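You operate a simulated robot arm through the tools that you are given. There is no shell and no other tool. Be economical: measure what you need, move in short steps, check, and stop when the job is done.

Carry out the task below with a simulated robot arm. There is one attempt and no reset: what you move stays moved.

TASK
Slide the strainer basket along the top of the teal bench until it stands next to the green fitting.
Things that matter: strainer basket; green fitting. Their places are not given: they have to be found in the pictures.

It is judged by the outcome, as a careful person would: the job done as asked, and still so three seconds after it is handed in. It fails if anything else is knocked over, pushed out of place, dropped, spilled or broken.

THE ROBOT
A 7-joint arm with a two-finger parallel gripper, fixed in place. Base frame: the origin is at the foot of the arm, x ahead of it, y to its left, z up; the work surface is at about z = 0. Lengths are in m, angles in rad, forces in N, time in s.
With the tool pointing down near the work surface it reaches from about 0.24 to 0.62 m from the base axis. Its first joint turns from -1.152 to 1.152 rad. Payload 2.6 kg.
Tool frame: the origin (TCP) lies between the finger pads and is the grasp point; the fingertips stand 0.03 m ahead of it; z points along the fingers, y is the line along which they close. The gripper opens to 0.094 m. The fingers are 0.028 m wide and 0.01 m thick; the gripper's body (0.05 by 0.096 m) begins 0.055 m behind the TCP.
Orientation is that of the tool frame in the base frame, as [roll, pitch, yaw] about the fixed x, y, z axes, in that order (R = Rz(yaw) Ry(pitch) Rx(roll)). With the fingers straight down and closing along the base's y, the tool's x points along the base's -x, its y along +y and its z along -z.

THE INTERFACE
- The arm moves only by the tool apply_moves. Its argument "steps" is a list of rows, each an object of numbers (a shift or turn left out is 0, a gripper value left out holds the last): "x", "y", "z": the shift along the base's x, y, z in m; "wx", "wy", "wz": the turn, a rotation vector about the base's x, y, z in rad; "gripper": the finger opening in m, from 0 to 0.094. In form: [{"x": .., "y": .., "z": .., "wx": .., "wy": .., "wz": .., "gripper": ..}, ...]. A call has 1 to 20 rows; each row is the pose to reach, as a shift and turn from the pose commanded when the call began. A row lasts 0.2 s, in which the tool goes at most 0.05 m and 0.15 rad; a call with a longer step from one row to the next is refused whole, and so is a gripper value outside its range. A pose out of reach is approached as far as the arm can. The call stops where the force on the tool passes 40 N (or 10 N more than at its start, if that is more) or the arm is blocked; 0.2 s more then pass. The fingers move at their own pace (about 0.072 m/s each) and stop on an object; they squeeze with about 26 N. The grip force told is the motor's: it shows also when the fingers shut on nothing. Time passes only in rows, and 0.2 s behind the last, so rows that repeat a pose let the fingers close. It gives the time, the measured TCP pose, the force on the tool (base axes), the opening and the grip force at its end, in the units of the frame above (readings bear some noise), and new pictures: "show" is both (left out), scene, wrist or none.
- Cameras (640 x 400 px; columns grow to the right, rows downward): "scene" is fixed at [0.056, 0.4672, 0.5517]; the picture's right is [-0.40, -0.92, 0.00], its down [-0.63, 0.27, -0.73] and it looks along [0.67, -0.29, -0.68] (base axes); focal length 348 px, centre (320, 200). "wrist" rides on the gripper at [-0.037, 0, -0.058] in the tool frame; the picture's right is [0.00, -1.00, 0.00], its down [0.97, 0.00, -0.24] and it looks along [0.24, 0.00, 0.97] (tool axes); focal length 218 px, centre (320, 200).
- point_at(camera, pixels): for up to 12 pixels [column, row] of the newest picture of that camera ("zoom" is the newest enlarged one), the place [x, y, z] in the base frame of the surface seen there, good to about 0.003 m. No time passes.
- zoom(camera, box): a new picture of the part [left, top, right, bottom] of that camera's present view, enlarged. No time passes.
- finish_job(): hands the job in; it is judged then, once.

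Work in short steps. Measure before you move; look again where a grasp or a placing could have gone wrong, and mend it. You have 60 turns and 100 pictures in all, the two below and enlarged ones among them. Open the gripper and draw the arm clear of the work before you hand the job in, unless the task says otherwise; then end with one line.

The tools are called by a JSON object that holds its "fn" and its "kwargs". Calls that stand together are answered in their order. apply_moves: Moves the arm, as the interface text tells. Its arguments: {"type":"object","properties":{"steps":{"type":"array","items":{"type":"object","properties":{"x":{"type":"number"},"y":{"type":"number"},"z":{"type":"number"},"wx":{"type":"number"},"wy":{"type":"number"},"wz":{"type":"number"},"gripper":{"type":"number"}}}},"show":{"type":"string","enum":["both","scene","wrist","none"]}},"required":["steps"]} The other tools are called the same way: point_at (camera, pixels) gives the place of the surface under pixels of a picture; zoom (camera, box) takes an enlarged picture of a part of a camera's view; finish_job () hands the job in.

At the start:

```text
time: 0.0
ee_pos: [0.285, 0.1813, 0.222]
tcp_rot: [-3.141, -0.001, -3.141]
wrist_force: [0.7, -1.0, 1.3]
opening: 0.0939
grasp_force: 0.1
```

scene: 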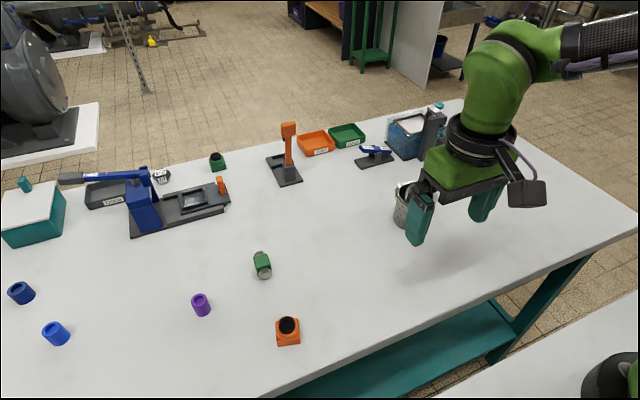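
wrist: 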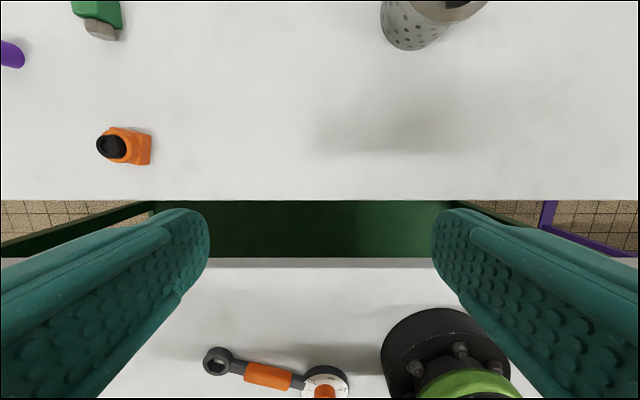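

The strainer basket appears near scene (402,207), and there are green objects at (262,264) and (217,160). I'll zoom in on them to tell which is the fitting.

{"fn": "zoom", "kwargs": {"camera": "scene", "box": [180, 130, 340, 360]}}

{"fn": "zoom", "kwargs": {"camera": "scene", "box": [340, 130, 480, 260]}}

{"fn": "point_at", "kwargs": {"camera": "scene", "pixels": [[262, 264], [258, 253], [265, 278], [217, 162], [287, 338], [402, 215], [400, 190], [201, 305], [320, 260], [404, 228]]}}

{"fn": "point_at", "kwargs": {"camera": "wrist", "pixels": [[410, 45], [385, 20], [450, 10], [100, 10], [102, 32], [128, 145]]}}

```text
1.74 times, centred on (260, 245) of scene
```

zoom: 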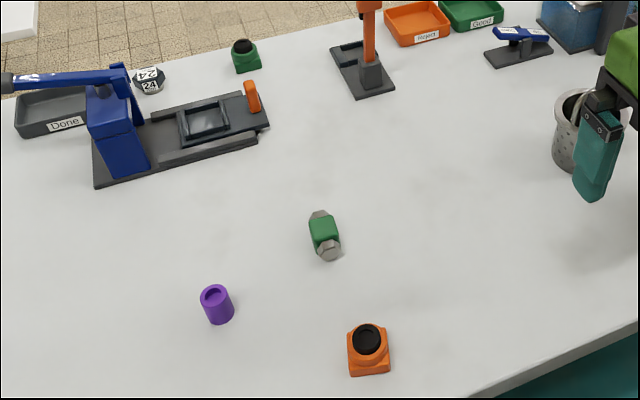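

```text
3.08 times, centred on (410, 195) of scene
```

zoom: 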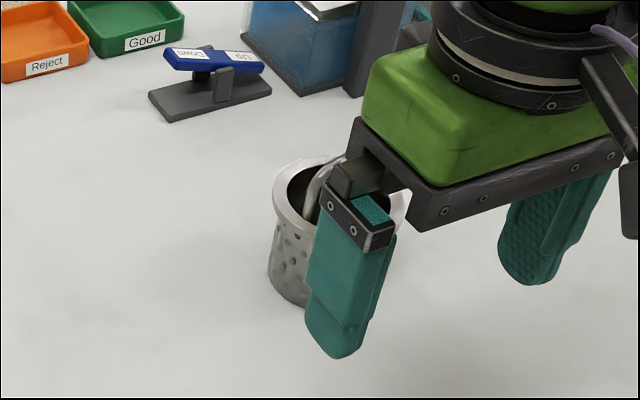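

```text
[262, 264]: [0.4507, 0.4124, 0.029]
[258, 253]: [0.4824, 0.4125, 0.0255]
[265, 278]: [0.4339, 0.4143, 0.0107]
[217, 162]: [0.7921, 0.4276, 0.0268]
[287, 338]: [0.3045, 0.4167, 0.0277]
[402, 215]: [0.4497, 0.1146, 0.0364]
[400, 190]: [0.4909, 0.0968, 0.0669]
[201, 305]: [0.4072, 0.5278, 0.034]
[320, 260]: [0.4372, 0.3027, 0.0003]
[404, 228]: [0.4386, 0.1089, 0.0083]
```

```text
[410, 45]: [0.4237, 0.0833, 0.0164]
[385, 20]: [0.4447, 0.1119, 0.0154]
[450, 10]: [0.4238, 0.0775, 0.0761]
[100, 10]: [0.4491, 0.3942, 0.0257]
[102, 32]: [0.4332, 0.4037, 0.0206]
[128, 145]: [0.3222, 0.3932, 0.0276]
```

The reachable green fitting with hex ends lies at about (0.455, 0.41), and the basket is around (0.46, 0.08). I'll raise the arm and move it over the basket for a clear view.

{"fn": "apply_moves", "kwargs": {"steps": [{"z": 0.04}, {"z": 0.07, "y": -0.03, "x": 0.02}, {"z": 0.08, "y": -0.07, "x": 0.05}, {"z": 0.08, "y": -0.1, "x": 0.09}, {"z": 0.08, "y": -0.1, "x": 0.13}, {"z": 0.08, "y": -0.1, "x": 0.17}, {"z": 0.08, "y": -0.1, "x": 0.17}]}}

```text
refused: row 3 steps farther than a row can; nothing moved
```

{"fn": "apply_moves", "kwargs": {"steps": [{"z": 0.04}, {"z": 0.07, "y": -0.03, "x": 0.02}, {"z": 0.08, "y": -0.06, "x": 0.05}, {"z": 0.08, "y": -0.08, "x": 0.09}, {"z": 0.08, "y": -0.1, "x": 0.13}, {"z": 0.08, "y": -0.1, "x": 0.17}, {"z": 0.08, "y": -0.1, "x": 0.17}]}}

```text
time: 1.6
ee_pos: [0.4548, 0.0799, 0.3015]
tcp_rot: [3.141, 0.002, -3.141]
wrist_force: [-0.3, -0.7, 0.7]
opening: 0.094
grasp_force: 0.0
```

scene: 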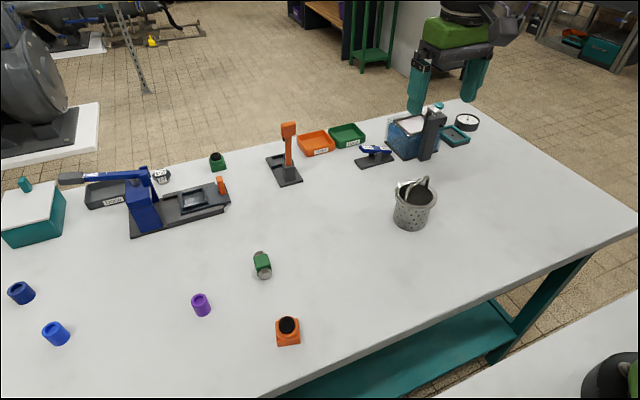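
wrist: 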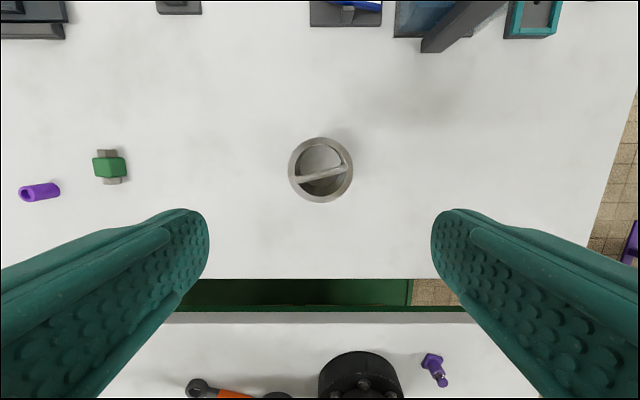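

{"fn": "zoom", "kwargs": {"camera": "scene", "box": [370, 160, 460, 240]}}

{"fn": "point_at", "kwargs": {"camera": "wrist", "pixels": [[290, 170], [351, 170], [320, 140], [320, 200], [320, 175], [342, 165], [298, 182], [109, 152], [109, 183], [93, 168], [127, 168], [109, 167]]}}

{"fn": "point_at", "kwargs": {"camera": "scene", "pixels": [[398, 192], [436, 194], [395, 220], [412, 230], [430, 222], [425, 179], [408, 185], [429, 187], [412, 204]]}}

```text
5.00 times, centred on (415, 200) of scene
```

zoom: 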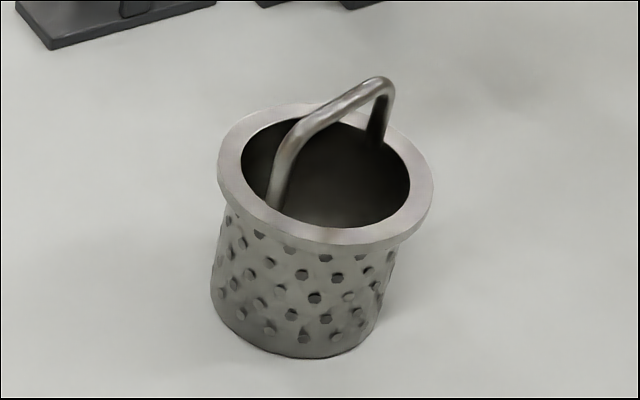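

```text
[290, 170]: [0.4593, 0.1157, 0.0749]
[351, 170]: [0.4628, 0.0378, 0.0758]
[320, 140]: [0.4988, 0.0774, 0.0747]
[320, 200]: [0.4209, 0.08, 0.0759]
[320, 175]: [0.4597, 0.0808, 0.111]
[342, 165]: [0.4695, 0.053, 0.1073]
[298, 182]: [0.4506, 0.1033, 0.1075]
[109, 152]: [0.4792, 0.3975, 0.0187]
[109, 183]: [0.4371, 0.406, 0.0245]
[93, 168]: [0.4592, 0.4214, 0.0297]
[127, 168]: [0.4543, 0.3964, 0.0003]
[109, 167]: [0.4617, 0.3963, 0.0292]
```

```text
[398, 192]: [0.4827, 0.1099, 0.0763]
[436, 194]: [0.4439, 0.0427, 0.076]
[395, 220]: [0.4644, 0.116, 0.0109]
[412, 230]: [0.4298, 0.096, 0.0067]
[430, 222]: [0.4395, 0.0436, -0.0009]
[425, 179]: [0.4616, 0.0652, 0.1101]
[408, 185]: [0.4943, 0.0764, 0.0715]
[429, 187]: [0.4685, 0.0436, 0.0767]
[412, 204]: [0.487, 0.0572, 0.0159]
```

The basket's rim is centred at (0.460, 0.078), about 0.082 wide at z 0.076, and the handle tops out at 0.111. The fitting's near side is at about y 0.393. I'll turn the tool 90° so the fingers straddle the rim along x and none ends up between basket and fitting.

{"fn": "apply_moves", "kwargs": {"steps": [{"wz": 0.143}, {"wz": 0.286}, {"wz": 0.428}, {"wz": 0.571}, {"wz": 0.714}, {"wz": 0.857}, {"wz": 1.0}, {"wz": 1.142}, {"wz": 1.285}, {"wz": 1.428}, {"wz": 1.571, "x": 0.005, "y": -0.002}, {"wz": 1.571, "x": 0.005, "y": -0.002, "z": -0.04}, {"wz": 1.571, "x": 0.005, "y": -0.002, "z": -0.08}, {"wz": 1.571, "x": 0.005, "y": -0.002, "z": -0.12}, {"wz": 1.571, "x": 0.005, "y": -0.002, "z": -0.12}]}}

```text
time: 4.8
ee_pos: [0.4595, 0.0808, 0.1812]
tcp_rot: [-3.14, 0.002, -1.571]
wrist_force: [-0.9, 0.9, -0.9]
opening: 0.0938
grasp_force: 0.1
```

scene: 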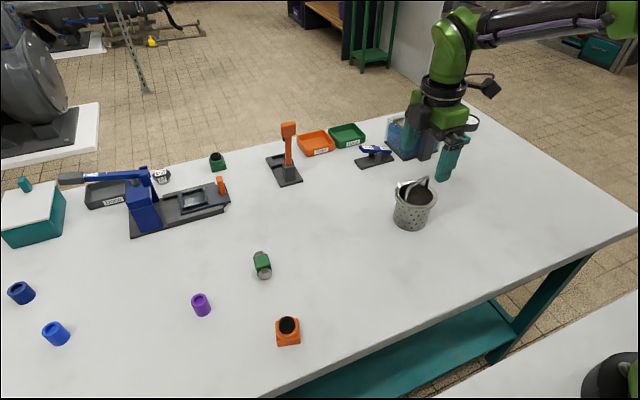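
wrist: 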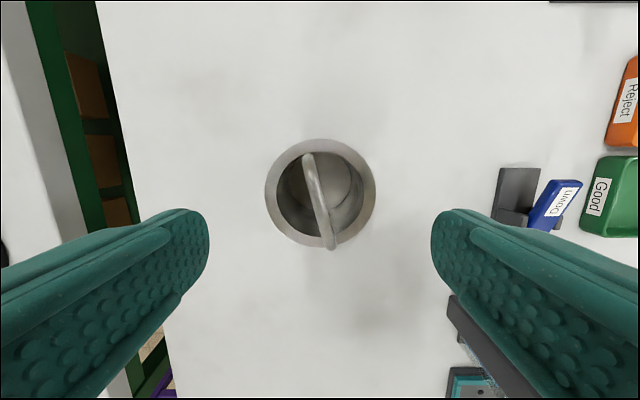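

The rim spans columns 265–376, so the tool is centred in x. I'll measure the rim once more before going down.

{"fn": "point_at", "kwargs": {"camera": "wrist", "pixels": [[268, 193], [373, 193], [325, 141], [315, 243], [280, 225], [360, 160]]}}

```text
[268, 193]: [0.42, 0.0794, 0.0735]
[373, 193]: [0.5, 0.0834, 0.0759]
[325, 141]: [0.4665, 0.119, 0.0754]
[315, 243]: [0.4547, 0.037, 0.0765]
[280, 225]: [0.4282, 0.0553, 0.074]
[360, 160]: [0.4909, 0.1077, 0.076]
```

The centre is confirmed at (0.460, 0.078). I'll lower to z≈0.070 with the fingers open.

{"fn": "apply_moves", "kwargs": {"steps": [{"y": -0.002, "z": -0.03}, {"y": -0.002, "z": -0.06}, {"y": -0.002, "z": -0.085}, {"y": -0.002, "z": -0.1}, {"y": -0.002, "z": -0.111}, {"y": -0.002, "z": -0.111}]}}

```text
time: 6.2
ee_pos: [0.4589, 0.0778, 0.0715]
tcp_rot: [-3.141, 0.001, -1.569]
wrist_force: [-0.1, 0.0, 0.7]
opening: 0.094
grasp_force: 0.0
```

scene: 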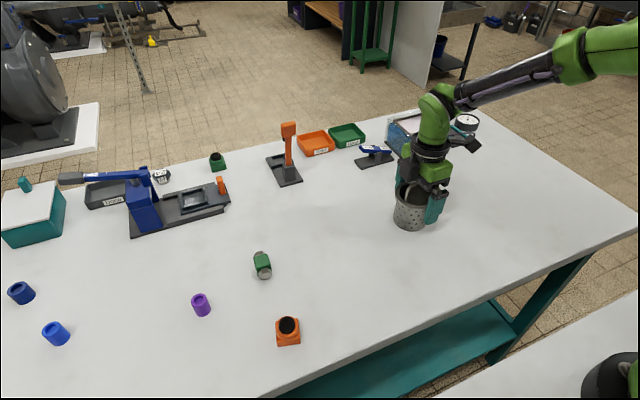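
wrist: 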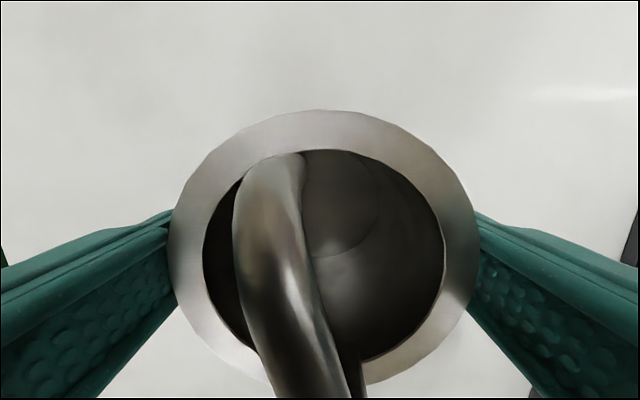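

The fingers straddle the rim without touching it, so I'll close them.

{"fn": "apply_moves", "kwargs": {"steps": [{"gripper": 0.076}, {"gripper": 0.076}, {"gripper": 0.076}], "show": "none"}}

```text
time: 7.0
ee_pos: [0.4596, 0.0788, 0.0724]
tcp_rot: [3.142, 0.0, -1.571]
wrist_force: [-0.1, -0.8, 0.0]
opening: 0.0871
grasp_force: 25.4
```

It's gripped at 0.087 wide with 25 N. I'll slide at constant height towards the fitting, stopping short at y≈0.30.

{"fn": "apply_moves", "kwargs": {"steps": [{"y": 0.01}, {"y": 0.03}, {"y": 0.05}, {"y": 0.07}, {"y": 0.09}, {"y": 0.11}, {"y": 0.13}, {"y": 0.15}, {"y": 0.17}, {"y": 0.19}, {"y": 0.21}, {"y": 0.22}, {"y": 0.22}]}}

```text
time: 9.8
ee_pos: [0.4575, 0.2966, 0.0715]
tcp_rot: [-3.141, 0.001, -1.571]
wrist_force: [-0.6, -2.9, 8.2]
opening: 0.0869
grasp_force: 26.4
```

scene: 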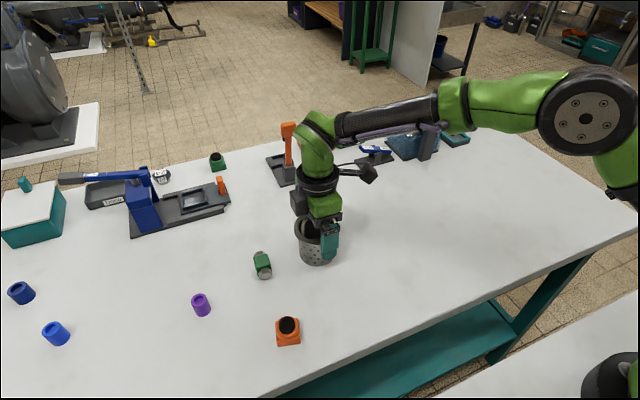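
wrist: 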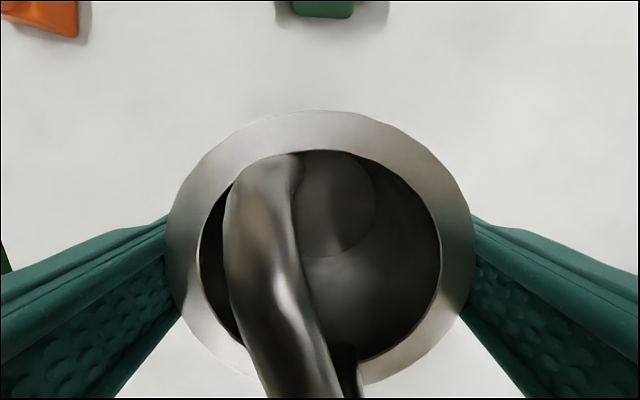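

The basket slid upright. I'll measure the remaining gap between it and the fitting.

{"fn": "point_at", "kwargs": {"camera": "wrist", "pixels": [[320, 10], [300, 14], [345, 14], [320, 18], [284, 5], [320, 115], [320, 22]]}}

{"fn": "zoom", "kwargs": {"camera": "scene", "box": [230, 200, 350, 290]}}

```text
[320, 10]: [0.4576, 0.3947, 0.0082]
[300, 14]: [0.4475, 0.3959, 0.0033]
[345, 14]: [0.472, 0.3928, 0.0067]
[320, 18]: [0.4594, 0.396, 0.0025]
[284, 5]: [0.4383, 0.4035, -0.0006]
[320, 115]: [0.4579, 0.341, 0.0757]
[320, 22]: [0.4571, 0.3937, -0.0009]
```

```text
4.44 times, centred on (290, 245) of scene
```

zoom: 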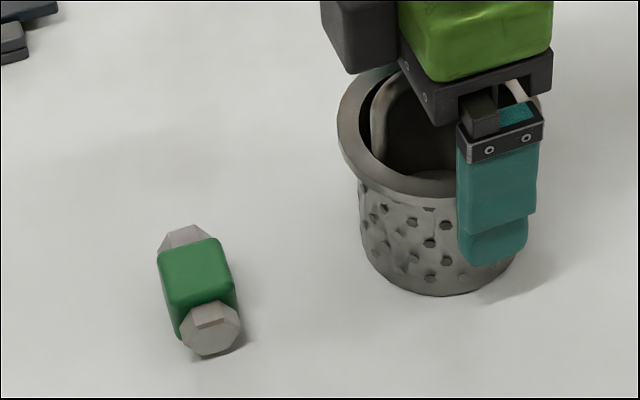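

The fitting's near side is at y≈0.394 and the basket's rim edge at 0.341, so I'll slide 0.044 more.

{"fn": "apply_moves", "kwargs": {"steps": [{"y": 0.01}, {"y": 0.02}, {"y": 0.03}, {"y": 0.038}, {"y": 0.044}, {"y": 0.044}]}}

{"fn": "zoom", "kwargs": {"camera": "scene", "box": [230, 200, 350, 290]}}

```text
time: 11.2
ee_pos: [0.4595, 0.341, 0.0716]
tcp_rot: [-3.141, -0.001, -1.57]
wrist_force: [0.6, -4.7, 13.1]
opening: 0.0867
grasp_force: 25.6
```

scene: 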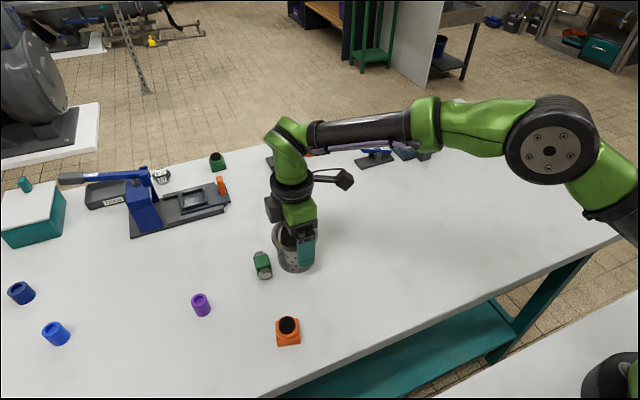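
wrist: 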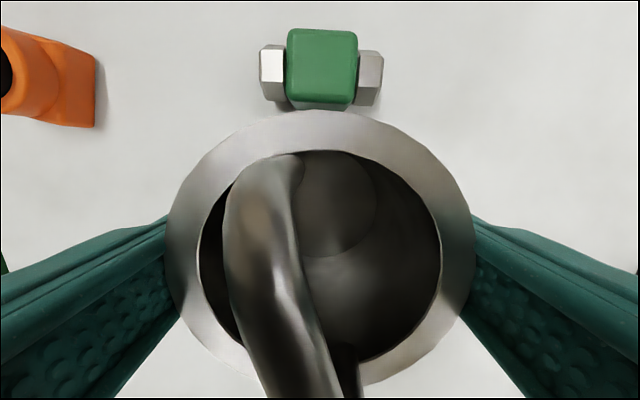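

```text
4.44 times, centred on (290, 245) of scene
```

zoom: 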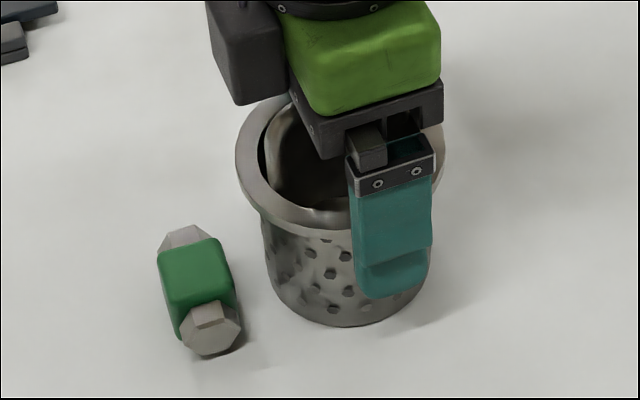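

The basket stands right beside the fitting, which hasn't moved. I'll open the fingers, then rise straight up.

{"fn": "apply_moves", "kwargs": {"steps": [{"gripper": 0.094}, {"gripper": 0.094}, {"gripper": 0.094}], "show": "wrist"}}

```text
time: 12.0
ee_pos: [0.4593, 0.3403, 0.0707]
tcp_rot: [3.14, -0.001, -1.571]
wrist_force: [-0.3, 0.8, 0.6]
opening: 0.0941
grasp_force: 0.1
```

wrist: 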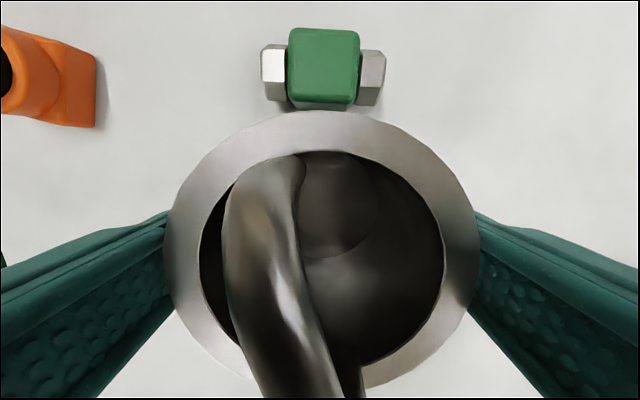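

The fingers are clear on both sides, so I'll rise and draw back.

{"fn": "apply_moves", "kwargs": {"steps": [{"z": 0.015}, {"z": 0.04}, {"z": 0.07}, {"z": 0.11}, {"z": 0.15}, {"z": 0.19}, {"z": 0.2, "y": -0.04}, {"z": 0.2, "y": -0.08}, {"z": 0.2, "y": -0.12}, {"z": 0.2, "y": -0.16}, {"z": 0.2, "y": -0.2}, {"z": 0.2, "y": -0.2}]}}

{"fn": "zoom", "kwargs": {"camera": "scene", "box": [210, 190, 370, 350]}}

```text
time: 14.6
ee_pos: [0.4607, 0.1415, 0.2716]
tcp_rot: [-3.141, 0.001, -1.573]
wrist_force: [-0.6, 1.1, 0.9]
opening: 0.0943
grasp_force: 0.1
```

scene: 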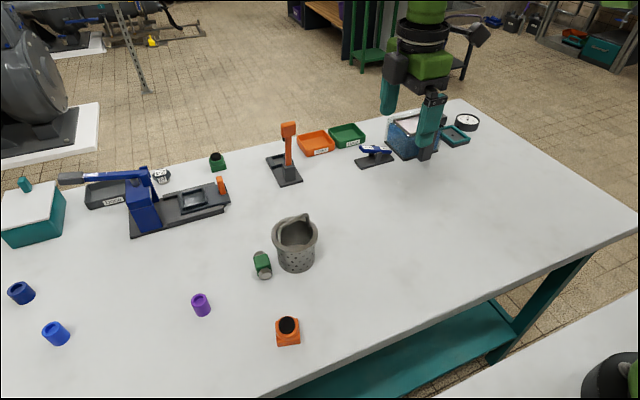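
wrist: 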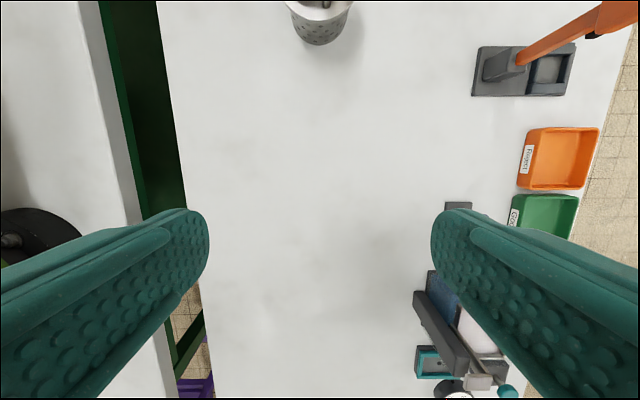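

```text
2.50 times, centred on (290, 270) of scene
```

zoom: 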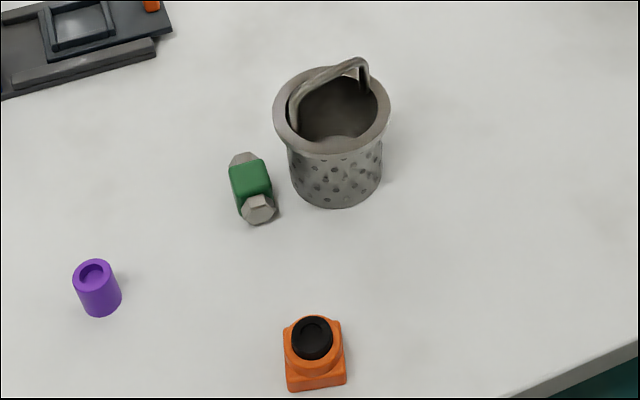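

The basket stands upright next to the green fitting, nothing else has moved, and the arm is clear, so I'll hand it in.

{"fn": "finish_job", "kwargs": {}}

```text
The job is handed in.
```

I slid the strainer basket along the bench, and it now stands upright about 1 cm from the green fitting; nothing else was moved.
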